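You operate a simulated robot arm through the tools that you are given. There is no shell and no other tool.

The job below is to be done with a simulated robot arm. You get a single attempt, and the scene is never put back.

Task
Get the station running: side guard shut, power unlocked and on, reset, start.
Fine: in that order; the station's own reset and start buttons; one start.

Only the result counts: the job must be done as asked and must still hold three seconds after the hand-in. Knocking over, shifting, dropping, spilling or breaking anything else fails it.

Robot
A 6-joint arm with a two-finger parallel gripper, fixed in place. Base frame: the origin is on the floor under the middle of its stand, x ahead of it, y to its left, z up. Lengths are in m, angles in rad, forces in N, time in s.
With the tool pointing down near the work surface it reaches from about 0.28 to 0.64 m from the base axis. Its first joint turns from -2.007 to 2.007 rad. Payload 3.43 kg.
The tool frame sits at the grasp point between the pads (the TCP): z along the fingers, y along the line on which they close. The tips reach 0.034 m beyond it. The gripper opens to 0.128 m. The fingers are 0.024 m wide and 0.012 m thick; the gripper's body (0.048 by 0.13 m) begins 0.096 m behind the TCP.
Orientation is told as [roll, pitch, yaw] about the base's x, y, z axes, in that order, counted from this pose: with the fingers straight down and closing along the base's y, the tool's x points along the base's -x, its y along +y and its z along -z.

Tools
- The arm moves only by the tool jog_arm. Its argument "moves" is a list of rows, each a list of 7 numbers: the shift along the tool's x, y, z in cm, then the turn, a rotation vector about the tool's x, y, z in rad, then the closure in counts, from 0 (fully open) to 255 (shut). In form: [[tx, ty, tz, ax, ay, az, hand], ...]. A call has 1 to 20 rows; each row shifts and turns the commanded pose from where the row before left it, along the tool's axes as they then stand. Each row takes 0.2 s and may step no farther than 0.05 m and 0.15 rad from the row before; otherwise, or with a gripper value out of range, the whole call is refused. A pose out of reach is approached as far as the arm can. The call stops where the force on the tool passes 50 N (or 10 N more than at its start, if that is more) or the arm is blocked; 0.2 s more then pass. Each finger travels about 0.153 m/s and halts on what it meets, pressing with about 21 N; the grip force reading is that of the motor and also rises with nothing between the fingers. The clock runs only during rows and for 0.2 s after the last one: add rows that do not move to give the fingers time. It gives the time, the measured TCP pose, the force on the tool (base axes), the opening and the grip force at its end, in the units of the frame above (readings bear some noise), with the torque about the TCP (base axes, N m) and any sound that the robot's microphone picked up, and new pictures: "show" is both (left out), scene, wrist or none.
- Cameras (640 x 400 px; columns grow to the right, rows downward): "scene" is fixed at [0.0514, -0.5008, 1.4544]; the picture's right is [0.60, -0.80, 0.00], its down [-0.36, -0.27, -0.89] and it looks along [0.71, 0.53, -0.46] (base axes); focal length 376 px, centre (320, 200). "wrist" rides on the gripper at [0.076, -0.011, -0.16] in the tool frame; the picture's right is [0.15, 0.99, 0.00], its down [-0.88, 0.13, -0.46] and it looks along [-0.45, 0.07, 0.89] (tool axes); focal length 234 px, centre (320, 200). There is no depth. A picture from a camera that has moved, and an enlarged one, comes with that camera's place and axes in the base frame and with its lens.
- lift_body(by): slides the trunk up (or, below 0, down) by that many m; the arm rides with it, the base frame stays. It gives what a move gives, with no picture.
- enlarge(camera, box): a new picture of the part [left, top, right, bottom] of that camera's present view, enlarged. It takes no simulated time.
- finish_job(): hands the job in; it is judged then, once.

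Nothing tells you positions but the pictures and the camera data. Unless the task says otherwise, let go and move clear before handing in.

The tools are called after ">>>" as name(argument=value, ...) on one line, values as JSON. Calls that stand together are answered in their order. jog_arm: Moves the arm, as the interface text tells. Its arguments: {"type":"object","properties":{"moves":{"type":"array","items":{"type":"array","items":{"type":"number"}}},"show":{"type":"string","enum":["both","scene","wrist","none"]}},"required":["moves"]} The other tools are called the same way: lift_body (by) moves the trunk up or down; enlarge (camera, box) takes an enlarged picture of a part of a camera's view; finish_job () hands the job in.

At the start:

```text
time_s: 0.0
position: [0.423, 0.1309, 1.2185]
tcp_rot: [0.001, 0.0, 0.0]
contact_force: [0.5, -0.9, 0.3]
ft_torque: [-0.02, -0.03, -0.01]
opening: 0.1279
grip_force: 0.0
trunk travel left (down, up): [-0.925, 0.065]
```

scene: 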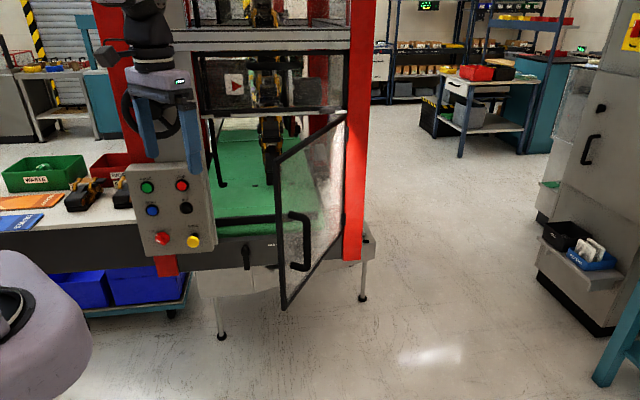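
wrist: 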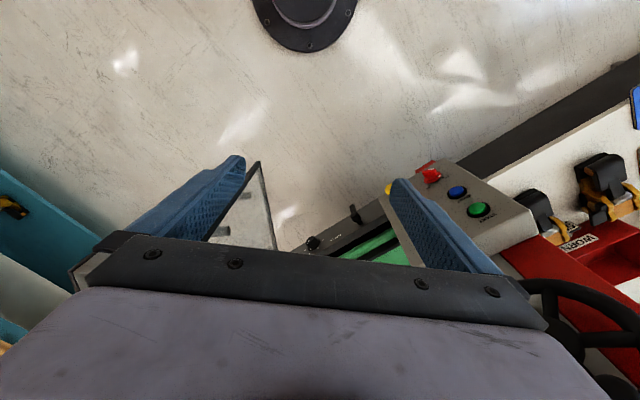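

I see a station with a control panel (green, red, blue, black, red, yellow controls) and a side guard door standing open toward the camera. I'll look closer at the panel, the door and the rest before moving.

>>> enlarge(camera="scene", box=[120, 150, 230, 260])

>>> enlarge(camera="scene", box=[200, 100, 380, 320])

>>> enlarge(camera="scene", box=[90, 0, 380, 180])

>>> enlarge(camera="wrist", box=[240, 140, 540, 280])

>>> enlarge(camera="scene", box=[520, 0, 640, 300])

```text
3.64 times, centred on (175, 205) of scene
camera zoom: at [0.0514, -0.5008, 1.4544], right [0.6, -0.8, 0.0], down [-0.36, -0.27, -0.89], along [0.71, 0.53, -0.46], focal length 1368 px, centre (847, 182)
```

zoom: 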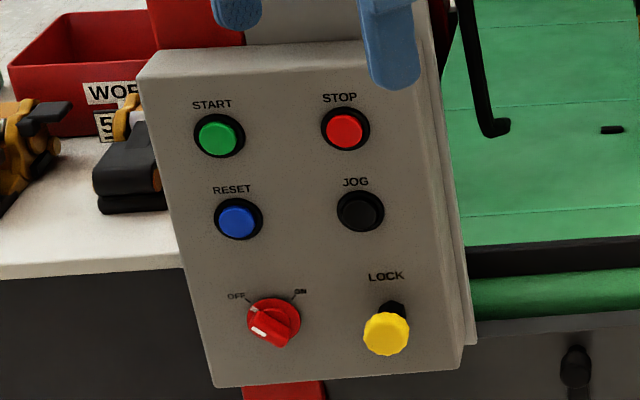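

```text
1.82 times, centred on (290, 210) of scene
camera zoom: at [0.0514, -0.5008, 1.4544], right [0.6, -0.8, 0.0], down [-0.36, -0.27, -0.89], along [0.71, 0.53, -0.46], focal length 684 px, centre (374, 182)
```

zoom: 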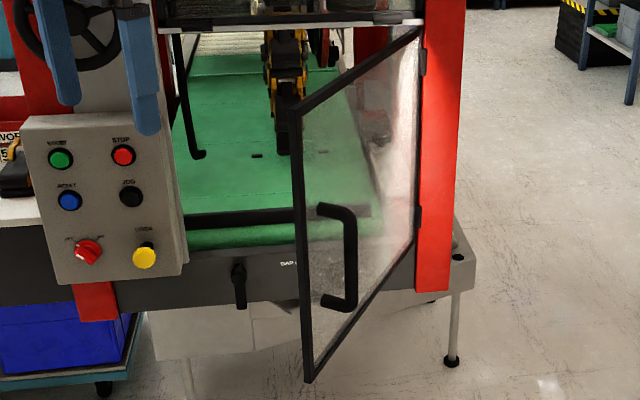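

```text
2.21 times, centred on (235, 90) of scene
camera zoom: at [0.0514, -0.5008, 1.4544], right [0.6, -0.8, 0.0], down [-0.36, -0.27, -0.89], along [0.71, 0.53, -0.46], focal length 830 px, centre (508, 443)
```

zoom: 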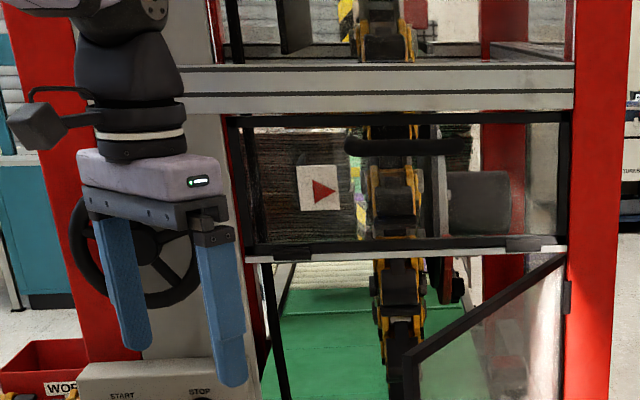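

```text
2.13 times, centred on (390, 210) of wrist
camera zoom: at [0.3456, 0.1209, 1.3777], right [-0.15, 0.99, 0.0], down [0.88, 0.13, 0.46], along [0.45, 0.07, -0.89], focal length 500 px, centre (171, 179)
```

zoom: 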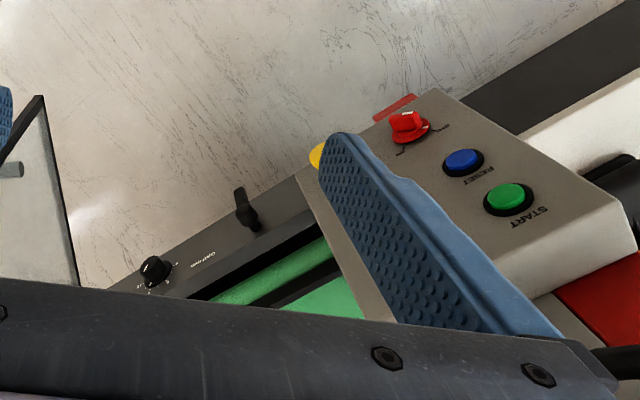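

```text
1.33 times, centred on (580, 150) of scene
camera zoom: at [0.0514, -0.5008, 1.4544], right [0.6, -0.8, 0.0], down [-0.36, -0.27, -0.89], along [0.71, 0.53, -0.46], focal length 502 px, centre (-27, 267)
```

zoom: 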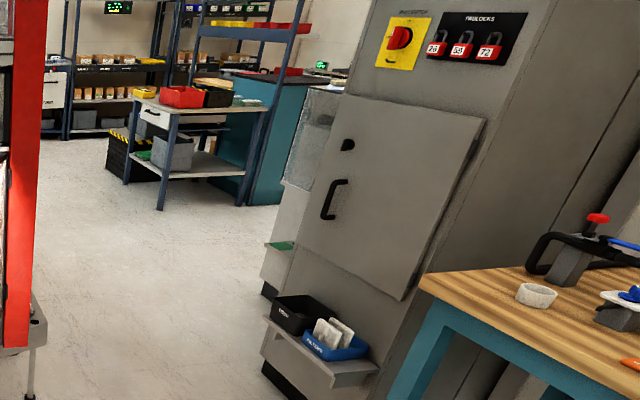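

The panel face (START green, RESET blue, red OFF/ON switch, yellow LOCK) sits roughly 0.65 m out, facing the robot. The guard door is swung open toward me, with its free edge near (0.56, -0.01). I'll first go to the outer side of the door with the fingers closed and turn the tool toward the station.

>>> jog_arm(moves=[[0, -5, 0, 0, 0, 0, 255], [0, -5, 0, 0, 0, 0, 255], [0, -5, 0, 0, 0, 0, 255], [0, -5, 0, 0, 0, 0, 255], [0, -5, 0, 0, 0, 0, 255], [0, 0, 0, 0, 0, -0.15, 255], [0, 0, 0, 0, 0, -0.15, 255], [0, 0, 0, 0, 0, -0.15, 255], [0, 0, 0, 0, 0, -0.15, 255], [0, 0, 0, 0, 0, -0.15, 255]])

```text
time_s: 2.2
position: [0.4221, -0.1193, 1.2161]
tcp_rot: [0.0, 0.0, 0.753]
contact_force: [-0.4, -0.6, -0.1]
ft_torque: [-0.01, 0.03, -0.01]
opening: 0.0001
grip_force: 21.7
trunk travel left (down, up): [-0.925, 0.065]
camera wrist: at [0.3741, -0.1781, 1.3776], right [-0.78, 0.62, 0.0], down [0.55, 0.7, 0.46], along [0.28, 0.36, -0.89], focal length 234 px, centre (320, 200)
```

scene: 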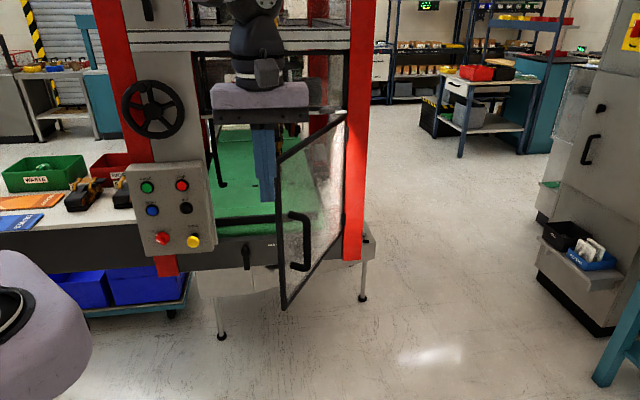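
wrist: 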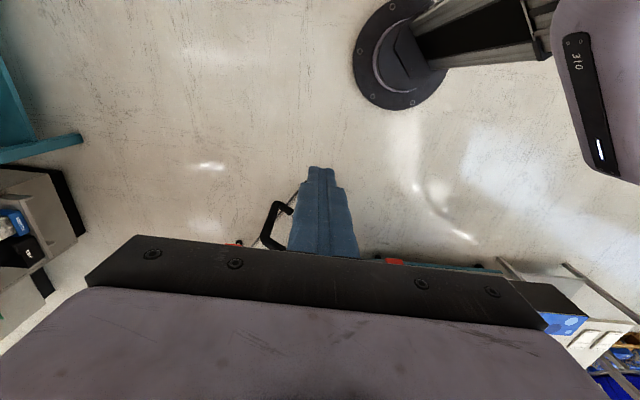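

The hand is turned toward the station and clear of the door. Next I pitch the tool up toward horizontal so the fingers point at the station.

>>> jog_arm(moves=[[0, 0, 0, 0, -0.15, 0, 255], [0, 0, 0, 0, -0.15, 0, 255], [0, 0, 0, 0, -0.15, 0, 255], [0, 0, 0, 0, -0.15, 0, 255], [0, 0, 0, 0, -0.15, 0, 255], [0, 0, 0, 0, -0.15, 0, 255]])

```text
time_s: 3.6
position: [0.423, -0.1196, 1.2173]
tcp_rot: [-0.002, -0.903, 0.752]
contact_force: [0.5, -0.3, 0.6]
ft_torque: [-0.02, 0.02, 0.04]
opening: 0.0
grip_force: 21.0
trunk travel left (down, up): [-0.925, 0.065]
camera wrist: at [0.3032, -0.2442, 1.258], right [-0.74, 0.66, -0.12], down [0.05, 0.22, 0.97], along [0.67, 0.71, -0.2], focal length 234 px, centre (320, 200)
```

scene: 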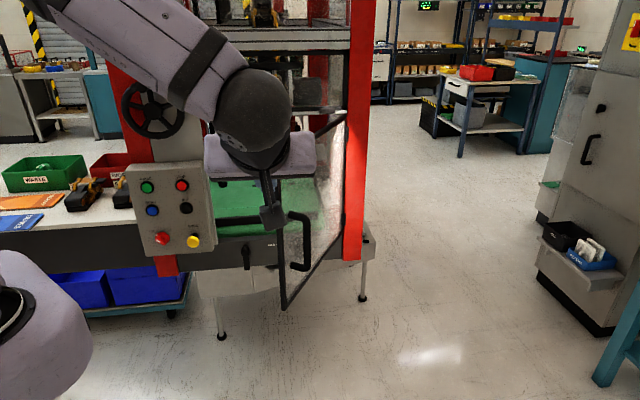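
wrist: 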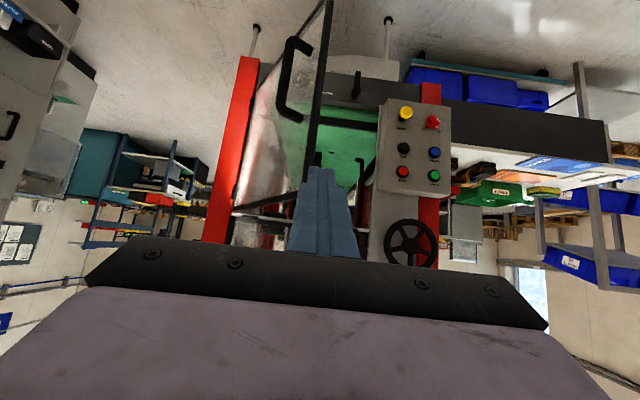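

The wrist camera now sees the whole station (upside down). I'll enlarge the panel and the door for better measurements.

>>> enlarge(camera="wrist", box=[370, 80, 470, 200])

>>> enlarge(camera="wrist", box=[200, 0, 400, 220])

```text
3.33 times, centred on (420, 140) of wrist
camera zoom: at [0.3032, -0.2442, 1.258], right [-0.74, 0.66, -0.12], down [0.05, 0.22, 0.97], along [0.67, 0.71, -0.2], focal length 781 px, centre (-13, 400)
```

zoom: 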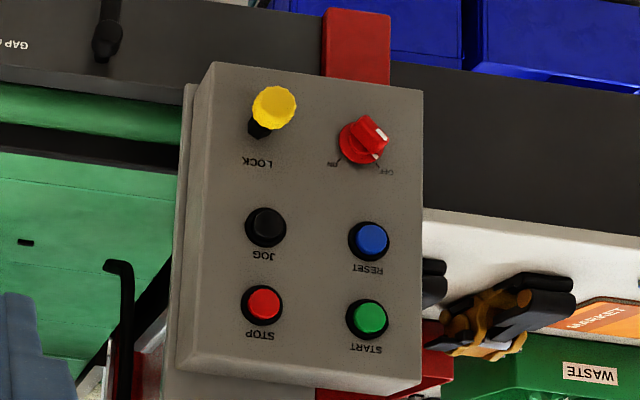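

```text
1.82 times, centred on (300, 110) of wrist
camera zoom: at [0.3032, -0.2442, 1.258], right [-0.74, 0.66, -0.12], down [0.05, 0.22, 0.97], along [0.67, 0.71, -0.2], focal length 426 px, centre (356, 364)
```

zoom: 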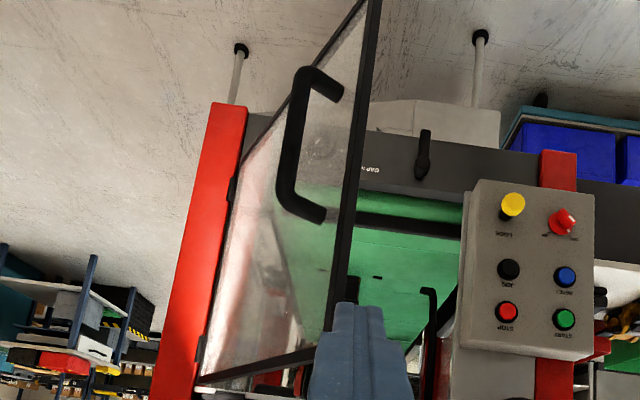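

The free edge of the door is at about (0.56, -0.01), its handle spans z 0.88–1.03, and the hinge is near (0.92, 0.06). I'll level the tool and drop to z≈1.12, above the handle. From there I'll move to just outside the door face near its free edge.

>>> jog_arm(moves=[[0, 0, 0, 0, -0.15, 0, 255], [0, 0, 0, 0, -0.15, 0, 255], [0, 0, 0, 0, -0.15, 0, 255], [0, 0, 0, 0, -0.15, 0, 255], [0, 0, 0, 0, -0.068, 0, 255], [5, 0, 0, 0, 0, 0, 255], [4.7, 0, 0, 0, 0, 0, 255], [0, -2.2, 4, 0, 0, 0, 255], [0, -2.2, 4, 0, 0, 0, 255], [0, -2.2, 4, 0, 0, 0, 255]])

```text
time_s: 5.8
position: [0.556, -0.0836, 1.1188]
tcp_rot: [0.075, -1.564, 0.678]
contact_force: [-0.1, 0.9, -0.1]
ft_torque: [0.02, 0.0, 0.03]
opening: 0.0
grip_force: 21.3
trunk travel left (down, up): [-0.925, 0.065]
camera wrist: at [0.446, -0.2008, 1.0449], right [-0.67, 0.72, -0.15], down [-0.42, -0.21, 0.88], along [0.61, 0.66, 0.45], focal length 234 px, centre (320, 200)
```

scene: 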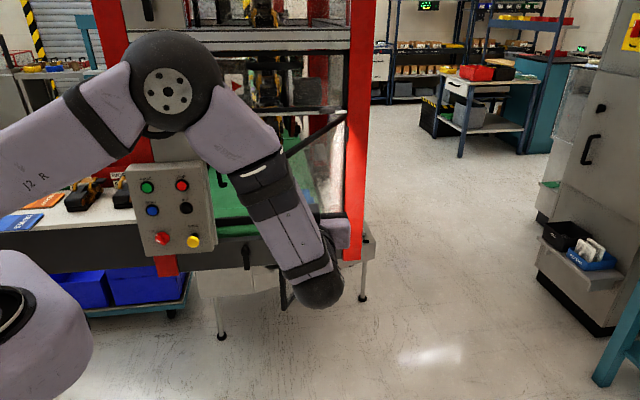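
wrist: 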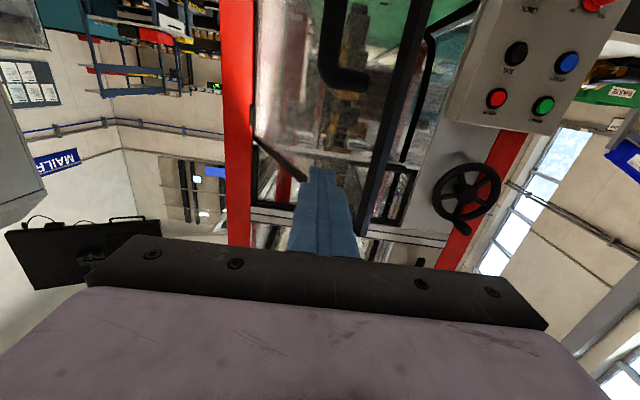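

The fingertips are just outside the door, above the handle. I'll sweep along the closing arc, pushing the outer face near the free edge in small steps.

>>> jog_arm(moves=[[0, 0.7, 2.3, 0, 0, 0, 255], [0, 0.7, 2.3, 0, 0, 0, 255], [0, 1.75, 1.18, 0, 0, 0, 255], [0, 1.75, 1.18, 0, 0, 0, 255], [0, 1.75, 1.18, 0, 0, 0, 255], [0, 1.33, 1.33, 0, 0, 0, 255], [0, 1.33, 1.33, 0, 0, 0, 255], [0, 1.33, 1.33, 0, 0, 0, 255]])

```text
time_s: 7.6
position: [0.5716, 0.0755, 1.1204]
tcp_rot: [-0.155, -1.567, 0.905]
contact_force: [0.6, 0.2, 0.3]
ft_torque: [-0.01, 0.03, 0.01]
opening: 0.0
grip_force: 20.6
trunk travel left (down, up): [-0.925, 0.065]
camera wrist: at [0.4612, -0.0411, 1.0452], right [-0.67, 0.72, -0.15], down [-0.42, -0.21, 0.88], along [0.61, 0.66, 0.45], focal length 234 px, centre (320, 200)
```

scene: 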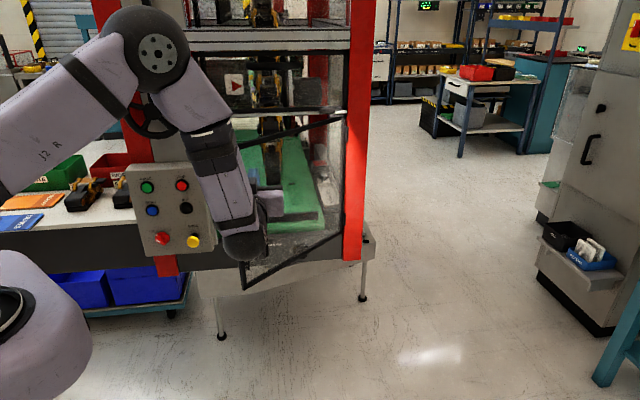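
wrist: 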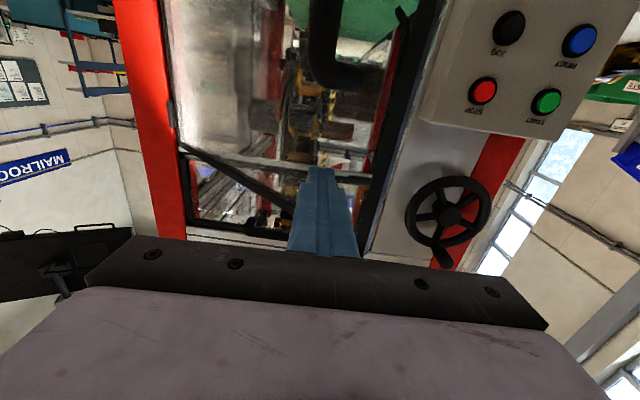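

The door is swinging in as expected, with low force. I'll continue along the arc.

>>> jog_arm(moves=[[0, 1.13, 1.55, 0, 0, 0, 255], [0, 1.13, 1.55, 0, 0, 0, 255], [0, 1.13, 1.55, 0, 0, 0, 255], [0, 0.83, 1.73, 0, 0, 0, 255], [0, 0.83, 1.73, 0, 0, 0, 255], [0, 0.83, 1.73, 0, 0, 0, 255]])

```text
time_s: 9.0
position: [0.6027, 0.1864, 1.1194]
tcp_rot: [0.028, -1.566, 0.721]
contact_force: [0.0, -1.1, 0.7]
ft_torque: [0.02, 0.0, 0.01]
opening: 0.0
grip_force: 20.5
trunk travel left (down, up): [-0.925, 0.065]
camera wrist: at [0.493, 0.0695, 1.0449], right [-0.67, 0.72, -0.15], down [-0.42, -0.21, 0.88], along [0.61, 0.66, 0.45], focal length 234 px, centre (320, 200)
```

scene: 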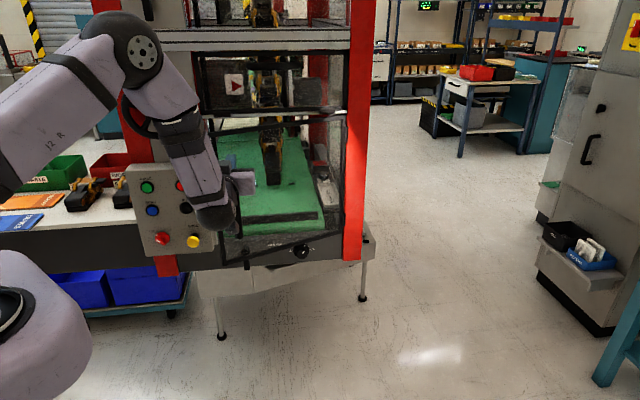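
wrist: 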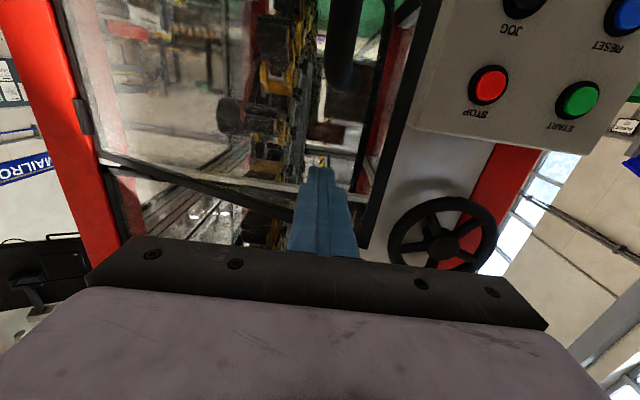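

The door is mostly closed. I'll push through the last part, with smaller steps near the end.

>>> jog_arm(moves=[[0, 0.51, 1.83, 0, 0, 0, 255], [0, 0.51, 1.83, 0, 0, 0, 255], [0, 0.51, 1.83, 0, 0, 0, 255], [0, 0.1, 1.0, 0, 0, 0, 255], [0, 0.1, 1.0, 0, 0, 0, 255], [0, 0.1, 1.0, 0, 0, 0, 255]])

```text
time_s: 10.4
position: [0.6521, 0.2572, 1.1186]
tcp_rot: [0.203, -1.568, 0.548]
contact_force: [0.3, -0.1, 0.1]
ft_torque: [0.0, 0.02, 0.04]
opening: 0.0002
grip_force: 20.6
trunk travel left (down, up): [-0.925, 0.065]
camera wrist: at [0.5428, 0.1404, 1.0444], right [-0.67, 0.72, -0.15], down [-0.42, -0.21, 0.88], along [0.61, 0.66, 0.45], focal length 234 px, centre (320, 200)
```

scene: 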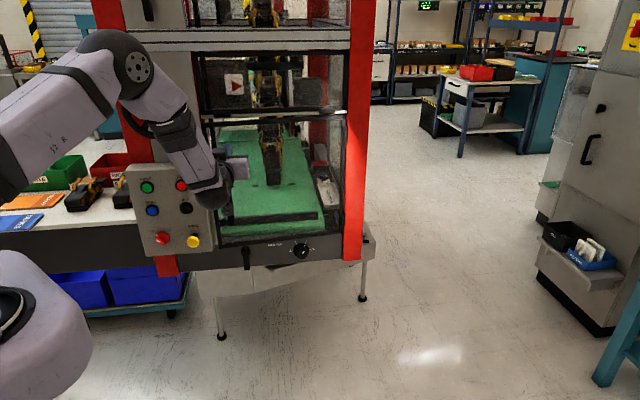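
wrist: 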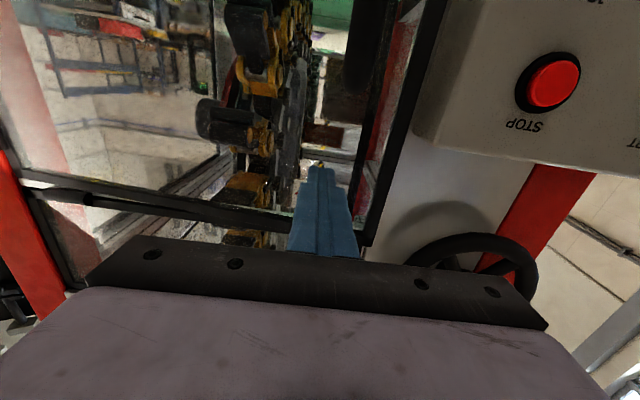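

>>> enlarge(camera="scene", box=[190, 90, 380, 280])

>>> enlarge(camera="wrist", box=[0, 80, 460, 320])

```text
2.11 times, centred on (285, 185) of scene
camera zoom: at [0.0514, -0.5008, 1.4544], right [0.6, -0.8, 0.0], down [-0.36, -0.27, -0.89], along [0.71, 0.53, -0.46], focal length 792 px, centre (394, 232)
```

zoom: 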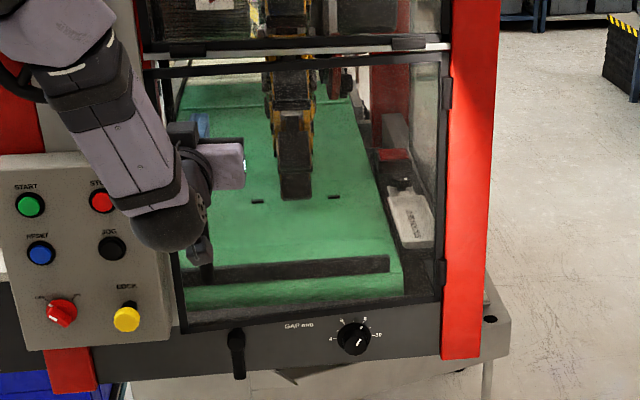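

```text
1.39 times, centred on (230, 200) of wrist
camera zoom: at [0.5428, 0.1404, 1.0444], right [-0.67, 0.72, -0.15], down [-0.42, -0.21, 0.88], along [0.61, 0.66, 0.45], focal length 326 px, centre (445, 200)
```

zoom: 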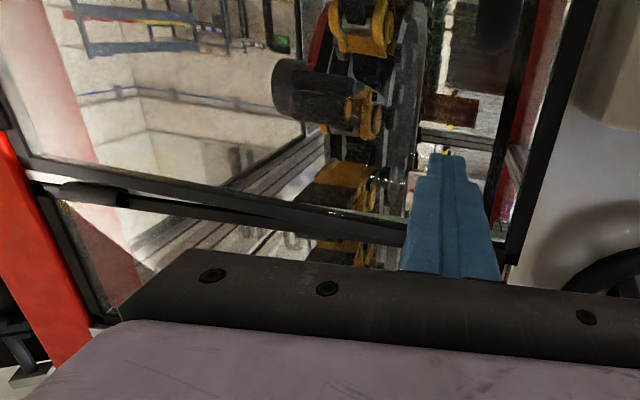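

The door is nearly shut, with a small gap remaining at the top edge. I'll keep pushing in 1 cm steps until it seats.

>>> jog_arm(moves=[[0, 0, 1.0, 0, 0, 0, 255], [0, 0, 0.7, 0, 0, 0, 255], [0, 0, 0.7, 0, 0, 0, 255], [0, 0, 0.5, 0, 0, 0, 255]])

```text
time_s: 11.4
position: [0.6741, 0.2771, 1.12]
tcp_rot: [0.073, -1.568, 0.679]
contact_force: [-0.5, -0.5, 0.0]
ft_torque: [0.01, 0.0, 0.01]
opening: 0.0001
grip_force: 21.1
trunk travel left (down, up): [-0.925, 0.065]
camera wrist: at [0.5642, 0.1599, 1.0448], right [-0.67, 0.72, -0.15], down [-0.42, -0.21, 0.88], along [0.61, 0.66, 0.45], focal length 234 px, centre (320, 200)
```

scene: 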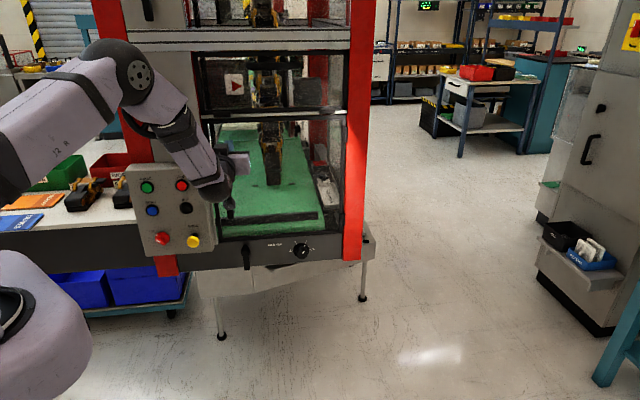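
wrist: 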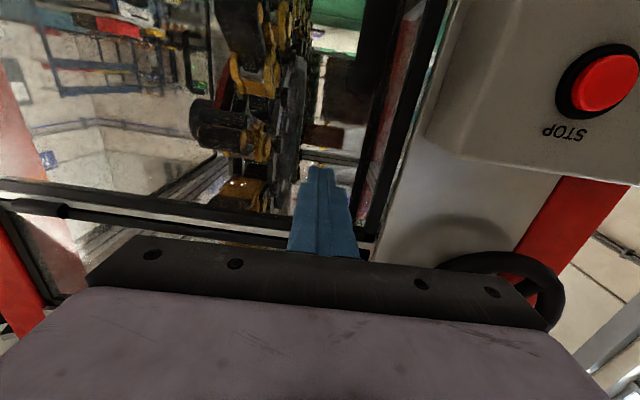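

>>> jog_arm(moves=[[0, 0, 0.5, 0, 0, 0, 255], [0, 0, 0.5, 0, 0, 0, 255], [0, 0, 0.5, 0, 0, 0, 255], [0, 0, 0.5, 0, 0, 0, 255]])

>>> enlarge(camera="wrist", box=[0, 80, 460, 320])

>>> enlarge(camera="scene", box=[190, 90, 380, 280])

```text
time_s: 12.4
position: [0.6812, 0.2834, 1.1195]
tcp_rot: [0.412, -1.564, 0.336]
contact_force: [-38.8, -31.7, -6.0]
ft_torque: [-0.11, -0.24, 0.53]
opening: 0.0
grip_force: 20.8
trunk travel left (down, up): [-0.925, 0.065]
camera wrist: at [0.5706, 0.1664, 1.045], right [-0.67, 0.72, -0.14], down [-0.42, -0.21, 0.88], along [0.61, 0.66, 0.45], focal length 234 px, centre (320, 200)
```

scene: 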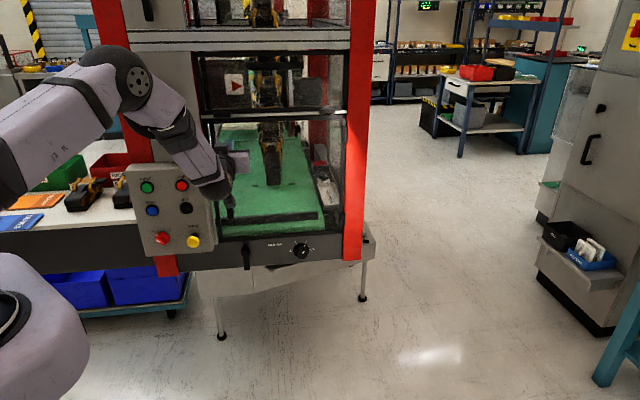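
wrist: 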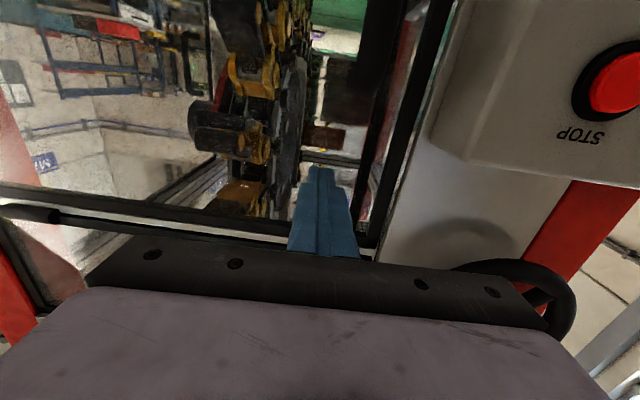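

```text
1.39 times, centred on (230, 200) of wrist
camera zoom: at [0.5706, 0.1664, 1.045], right [-0.67, 0.72, -0.14], down [-0.42, -0.21, 0.88], along [0.61, 0.66, 0.45], focal length 326 px, centre (445, 200)
```

zoom: 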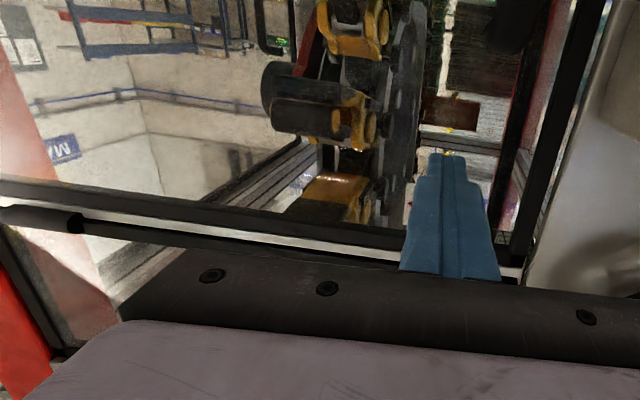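

```text
2.11 times, centred on (285, 185) of scene
camera zoom: at [0.0514, -0.5008, 1.4544], right [0.6, -0.8, 0.0], down [-0.36, -0.27, -0.89], along [0.71, 0.53, -0.46], focal length 792 px, centre (394, 232)
```

zoom: 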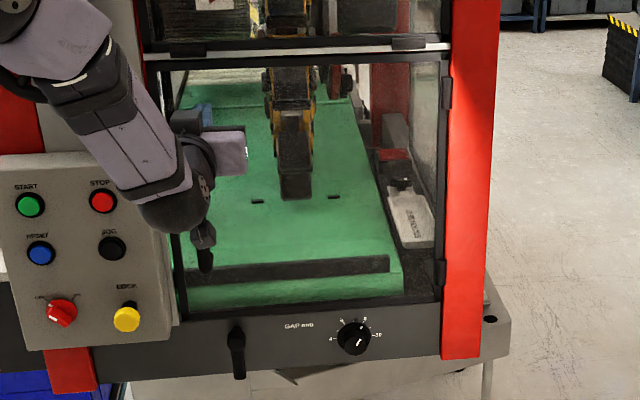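

The door has met its stop: force rose to about 50 N along the push direction. I'll back off and check that it stays shut.

>>> jog_arm(moves=[[0, 0, -1.0, 0, 0, 0, 255], [0, 0, -2, 0, 0, 0, 255], [0, 0, -3, 0, 0, 0, 255], [0, 0, -4, 0, 0, 0, 255], [0, 0, -4, 0, 0, 0, 255]])

>>> enlarge(camera="wrist", box=[0, 0, 460, 320])

>>> enlarge(camera="scene", box=[190, 90, 380, 280])

```text
time_s: 13.6
position: [0.5862, 0.1932, 1.1195]
tcp_rot: [0.843, -1.566, -0.093]
contact_force: [-0.7, 0.0, 0.3]
ft_torque: [0.01, 0.0, 0.02]
opening: 0.0
grip_force: 21.4
trunk travel left (down, up): [-0.925, 0.065]
camera wrist: at [0.4754, 0.0771, 1.0447], right [-0.68, 0.72, -0.14], down [-0.42, -0.22, 0.88], along [0.61, 0.66, 0.45], focal length 234 px, centre (320, 200)
```

scene: 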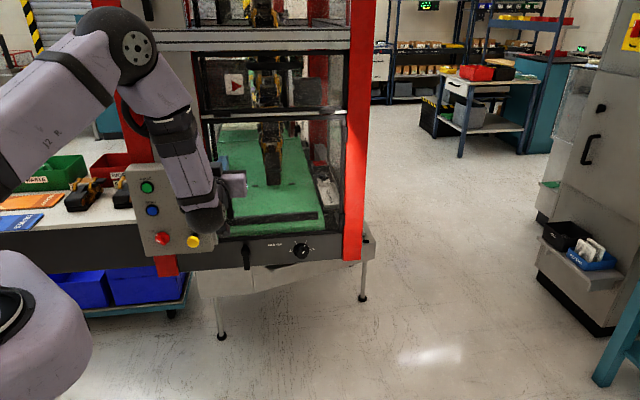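
wrist: 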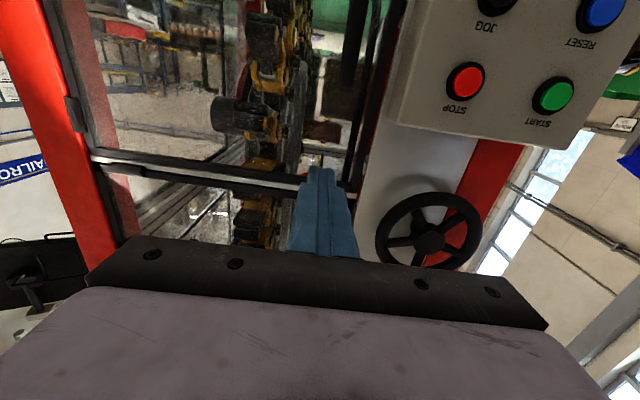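

```text
1.25 times, centred on (230, 160) of wrist
camera zoom: at [0.4754, 0.0771, 1.0447], right [-0.68, 0.72, -0.14], down [-0.42, -0.22, 0.88], along [0.61, 0.66, 0.45], focal length 293 px, centre (432, 250)
```

zoom: 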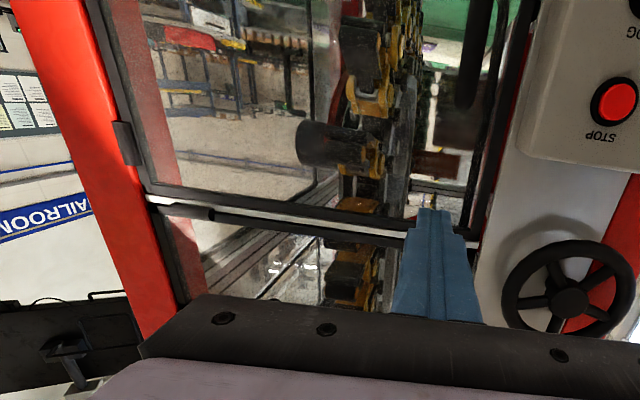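

```text
2.11 times, centred on (285, 185) of scene
camera zoom: at [0.0514, -0.5008, 1.4544], right [0.6, -0.8, 0.0], down [-0.36, -0.27, -0.89], along [0.71, 0.53, -0.46], focal length 792 px, centre (394, 232)
```

zoom: 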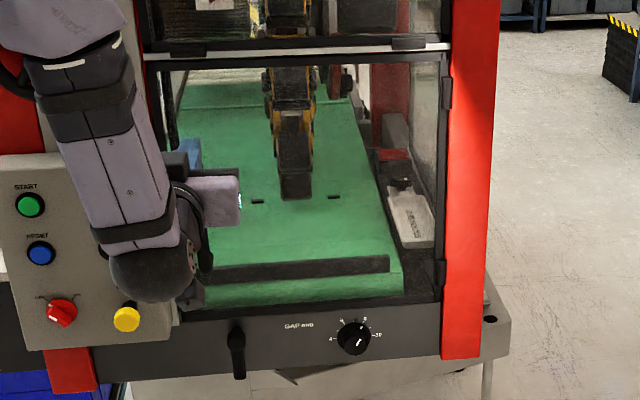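

The door stays shut after release. Next I back away, shift left in front of the panel, and lower the trunk for a close look at the LOCK and power switch.

>>> jog_arm(moves=[[0, 0, -4.5, 0, 0, 0, 255], [0, 0, -4.5, 0, 0, 0, 255], [0, 4, 0, 0, 0, 0, 255], [0, 4, 0, 0, 0, 0, 255], [0, 4, 0, 0, 0, 0, 255], [0, 3, 0, 0, 0, 0, 255]])

>>> lift_body(by=-0.2)

>>> jog_arm(moves=[[0, 0, 0, 0, 0, 0, 255]])

```text
time_s: 15.0
position: [0.5011, 0.2229, 1.2084]
tcp_rot: [0.802, -1.559, -0.048]
contact_force: [-0.5, -0.3, 0.6]
ft_torque: [-0.04, 0.01, 0.01]
opening: 0.0001
grip_force: 21.3
out of reach, approached as far as the arm can: row 1, 2, 3, 4, 5, 6
trunk travel left (down, up): [-0.925, 0.065]
camera wrist: at [0.3908, 0.1058, 1.1337], right [-0.68, 0.72, -0.14], down [-0.41, -0.22, 0.88], along [0.61, 0.66, 0.44], focal length 234 px, centre (320, 200)
```

scene: 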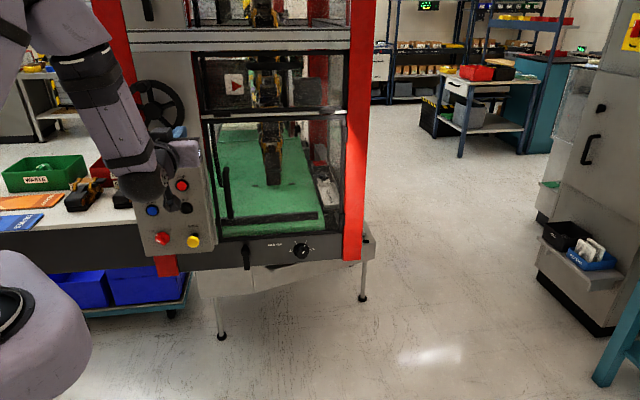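
wrist: 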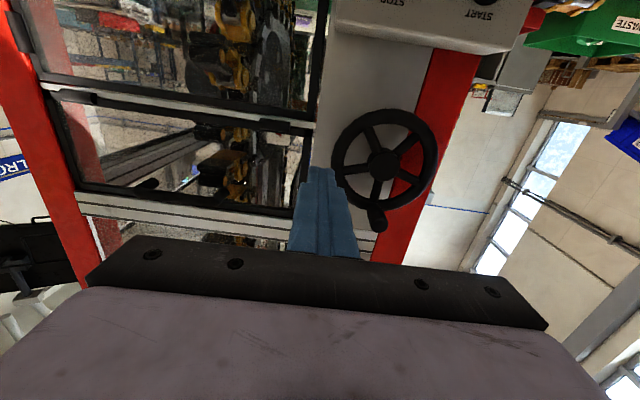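

```text
time_s: 17.2
position: [0.5024, 0.2217, 1.0086]
tcp_rot: [0.812, -1.56, -0.057]
contact_force: [0.2, 0.0, 0.0]
ft_torque: [-0.02, -0.01, -0.01]
opening: 0.0
grip_force: 20.7
trunk travel left (down, up): [-0.725, 0.265]
```

```text
time_s: 17.6
position: [0.5023, 0.2221, 1.0071]
tcp_rot: [0.806, -1.56, -0.051]
contact_force: [-0.2, -0.2, 0.7]
ft_torque: [-0.01, -0.01, 0.0]
opening: 0.0
grip_force: 21.1
trunk travel left (down, up): [-0.725, 0.265]
camera wrist: at [0.3914, 0.1055, 0.9334], right [-0.68, 0.72, -0.14], down [-0.41, -0.22, 0.88], along [0.61, 0.66, 0.44], focal length 234 px, centre (320, 200)
```

scene: 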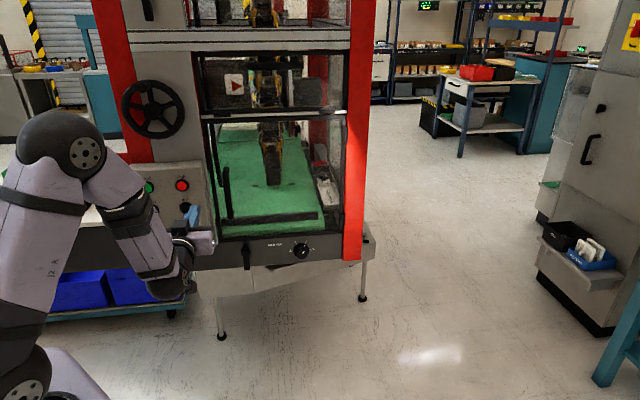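
wrist: 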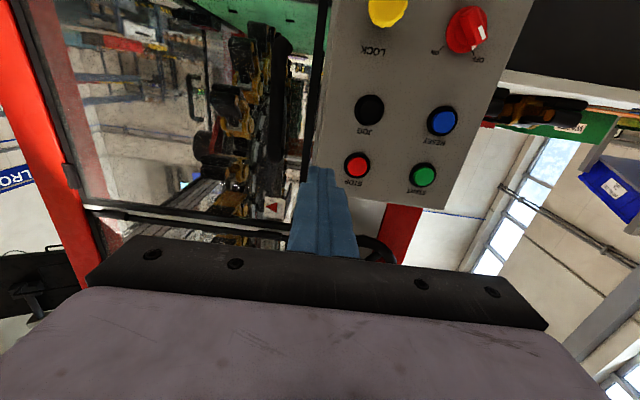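

The lower guard looks closed and aligned with the frame. The panel is in view, so I'll lower the trunk a bit more to see the LOCK and power switch up close.

>>> lift_body(by=-0.13)

>>> jog_arm(moves=[[0, 0, 0, 0, 0, 0, 255]])

>>> enlarge(camera="wrist", box=[300, 0, 560, 200])

>>> enlarge(camera="scene", box=[120, 150, 230, 260])

```text
time_s: 19.1
position: [0.5023, 0.2217, 0.8778]
tcp_rot: [0.813, -1.56, -0.061]
contact_force: [-0.2, 0.3, 0.2]
ft_torque: [0.06, -0.01, 0.01]
opening: 0.0
grip_force: 20.6
trunk travel left (down, up): [-0.595, 0.395]
```

```text
time_s: 19.6
position: [0.501, 0.2221, 0.8789]
tcp_rot: [0.804, -1.562, -0.052]
contact_force: [-0.4, 0.6, -0.8]
ft_torque: [0.01, 0.01, -0.03]
opening: 0.0002
grip_force: 21.4
trunk travel left (down, up): [-0.595, 0.395]
camera wrist: at [0.3915, 0.1055, 0.8034], right [-0.68, 0.72, -0.14], down [-0.41, -0.22, 0.88], along [0.61, 0.66, 0.44], focal length 234 px, centre (320, 200)
```

scene: 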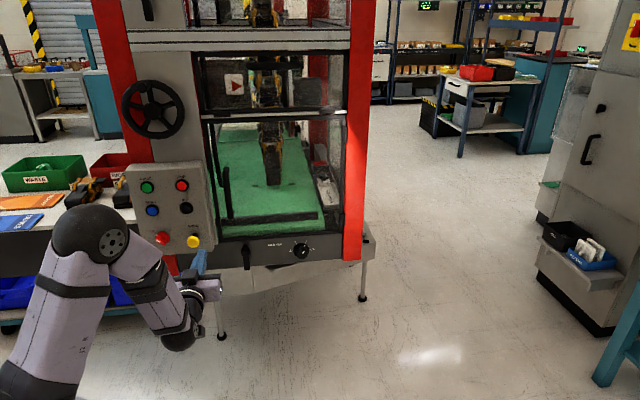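
wrist: 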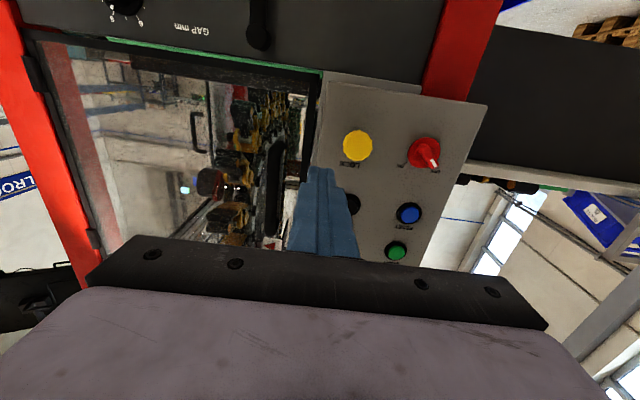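

```text
2.00 times, centred on (430, 100) of wrist
camera zoom: at [0.3915, 0.1055, 0.8034], right [-0.68, 0.72, -0.14], down [-0.41, -0.22, 0.88], along [0.61, 0.66, 0.44], focal length 468 px, centre (100, 400)
```

zoom: 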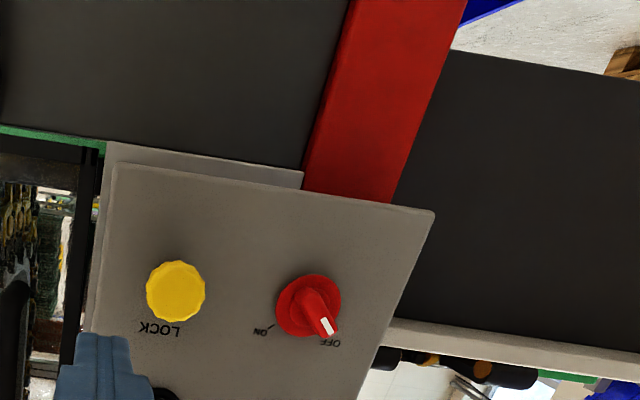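

```text
3.64 times, centred on (175, 205) of scene
camera zoom: at [0.0514, -0.5008, 1.4544], right [0.6, -0.8, 0.0], down [-0.36, -0.27, -0.89], along [0.71, 0.53, -0.46], focal length 1368 px, centre (847, 182)
```

zoom: 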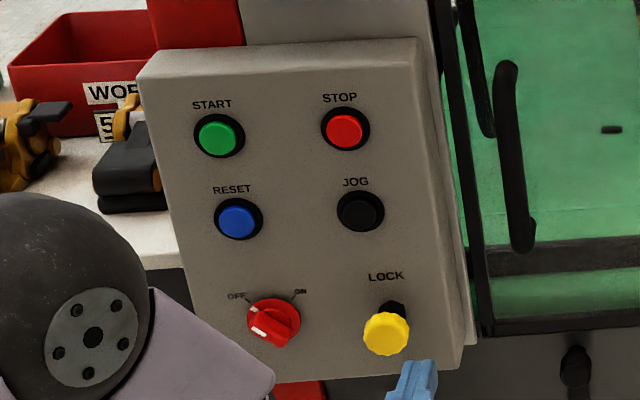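

The LOCK is a yellow fluted knob on a black stem at about (0.550, 0.323, 0.860). The power switch, its pointer bar at OFF, is at about (0.508, 0.407, 0.863). I'll look at both more closely.

>>> enlarge(camera="scene", box=[150, 222, 210, 258])

>>> enlarge(camera="wrist", box=[330, 115, 450, 190])

```text
10.67 times, centred on (180, 240) of scene
camera zoom: at [0.0514, -0.5008, 1.4544], right [0.6, -0.8, 0.0], down [-0.36, -0.27, -0.89], along [0.71, 0.53, -0.46], focal length 4012 px, centre (1813, -227)
```

zoom: 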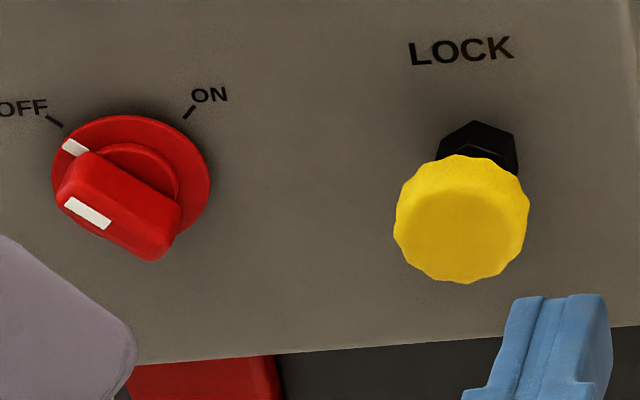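

```text
5.33 times, centred on (390, 152) of wrist
camera zoom: at [0.3915, 0.1055, 0.8034], right [-0.68, 0.72, -0.14], down [-0.41, -0.22, 0.88], along [0.61, 0.66, 0.44], focal length 1249 px, centre (-53, 453)
```

zoom: 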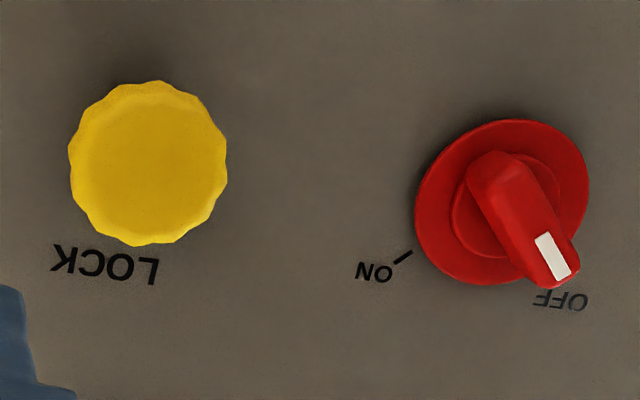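

The LOCK is an indexing-plunger type: a yellow fluted pull knob on a black hex base, with its front face about 35 mm proud of the panel. I'll open the fingers partly, line up with the knob, and stop just short to check alignment.

>>> jog_arm(moves=[[0, 0, 2, 0, 0, 0, 135], [0, 2, 1, 0, 0, 0, 135], [1.0, 1.9, 0, 0, 0, 0, 135], [0.9, 0, 0, 0, 0, 0, 135], [0, 0, 0, 0, 0, 0, 135]])

>>> enlarge(camera="wrist", box=[220, 60, 480, 260])

>>> enlarge(camera="scene", box=[140, 200, 240, 270])

```text
time_s: 20.8
position: [0.5135, 0.2655, 0.8773]
tcp_rot: [0.967, -1.554, -0.21]
contact_force: [0.0, 1.3, 0.0]
ft_torque: [-0.02, 0.03, -0.01]
opening: 0.0602
grip_force: 0.0
out of reach, approached as far as the arm can: row 3, 4
trunk travel left (down, up): [-0.595, 0.395]
camera wrist: at [0.4015, 0.1479, 0.8026], right [-0.68, 0.72, -0.13], down [-0.41, -0.22, 0.89], along [0.61, 0.66, 0.44], focal length 234 px, centre (320, 200)
```

scene: 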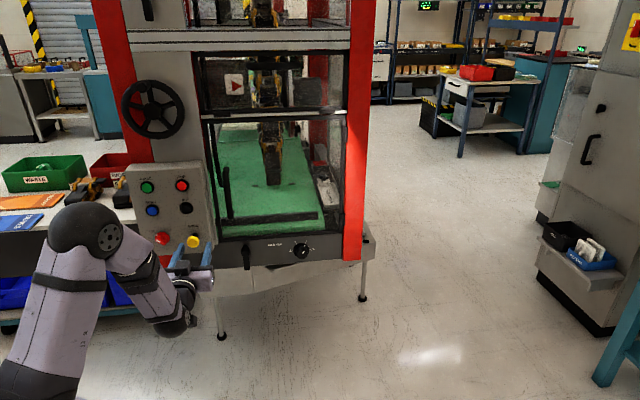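
wrist: 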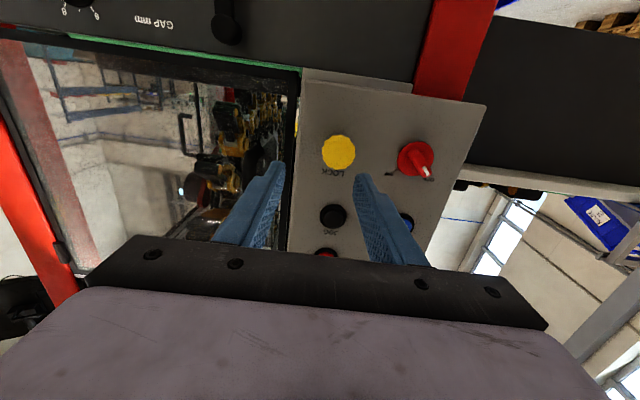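

```text
2.00 times, centred on (350, 160) of wrist
camera zoom: at [0.4015, 0.1479, 0.8026], right [-0.68, 0.72, -0.13], down [-0.41, -0.22, 0.89], along [0.61, 0.66, 0.44], focal length 468 px, centre (260, 280)
```

zoom: 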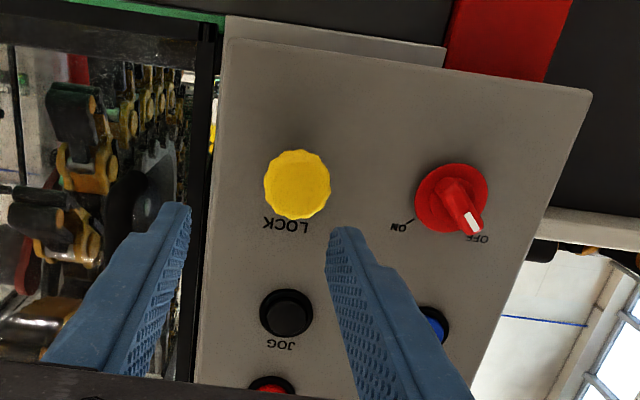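

```text
5.71 times, centred on (190, 235) of scene
camera zoom: at [0.0514, -0.5008, 1.4544], right [0.6, -0.8, 0.0], down [-0.36, -0.27, -0.89], along [0.71, 0.53, -0.46], focal length 2149 px, centre (1063, 0)
```

zoom: 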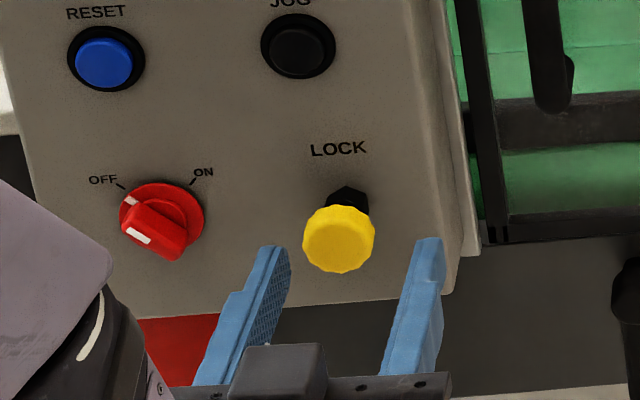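

The wrist view agrees with my estimate: the knob is 1.65 cm to the left and 1.8 cm below the tool axis, about 6 cm ahead of the TCP. I'll centre on it and check again before straddling it.

>>> jog_arm(moves=[[0.6, 0.55, 0.7, 0, 0, 0, 135], [0.6, 0.55, 0.4, 0, 0, 0, 135], [0.6, 0.55, 0.4, 0, 0, 0, 135]])

>>> enlarge(camera="wrist", box=[220, 60, 480, 260])

>>> enlarge(camera="scene", box=[140, 200, 240, 270])

```text
time_s: 21.6
position: [0.5244, 0.2828, 0.872]
tcp_rot: [0.961, -1.552, -0.204]
contact_force: [-0.4, 0.9, 0.5]
ft_torque: [0.02, -0.01, 0.0]
opening: 0.0604
grip_force: 0.1
out of reach, approached as far as the arm can: row 1, 2, 3
trunk travel left (down, up): [-0.595, 0.395]
camera wrist: at [0.4132, 0.1654, 0.7976], right [-0.68, 0.72, -0.13], down [-0.4, -0.22, 0.89], along [0.61, 0.66, 0.44], focal length 234 px, centre (320, 200)
```

scene: 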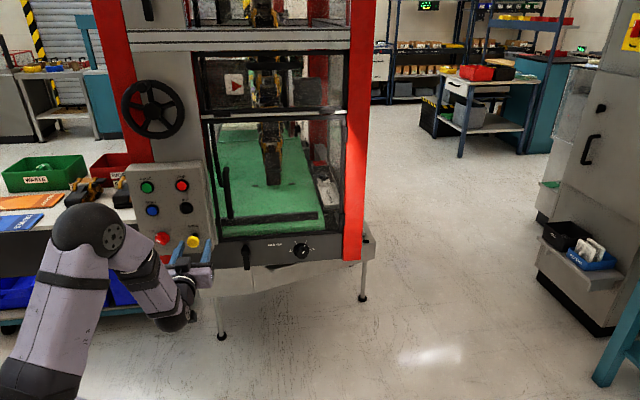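
wrist: 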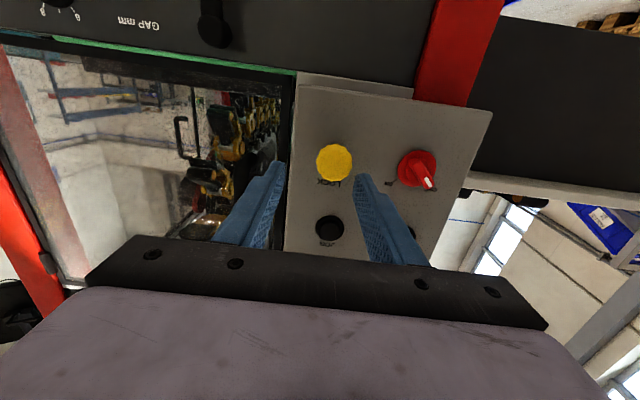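

```text
2.00 times, centred on (350, 160) of wrist
camera zoom: at [0.4132, 0.1654, 0.7976], right [-0.68, 0.72, -0.13], down [-0.4, -0.22, 0.89], along [0.61, 0.66, 0.44], focal length 468 px, centre (260, 280)
```

zoom: 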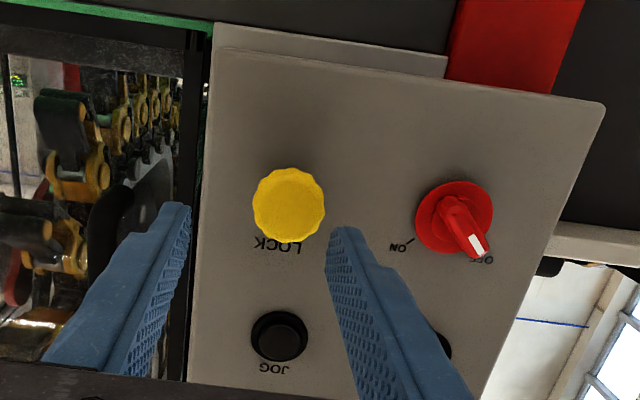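

```text
5.71 times, centred on (190, 235) of scene
camera zoom: at [0.0514, -0.5008, 1.4544], right [0.6, -0.8, 0.0], down [-0.36, -0.27, -0.89], along [0.71, 0.53, -0.46], focal length 2149 px, centre (1063, 0)
```

zoom: 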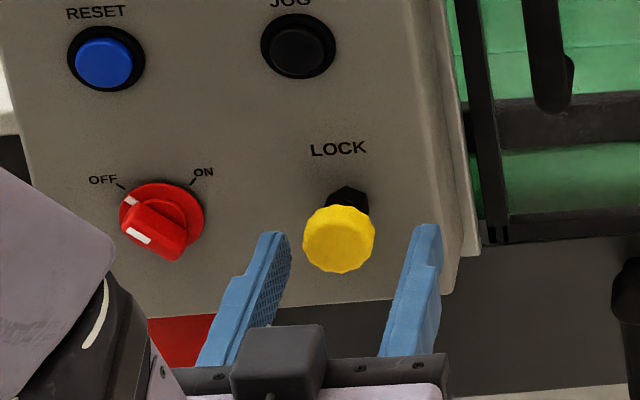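

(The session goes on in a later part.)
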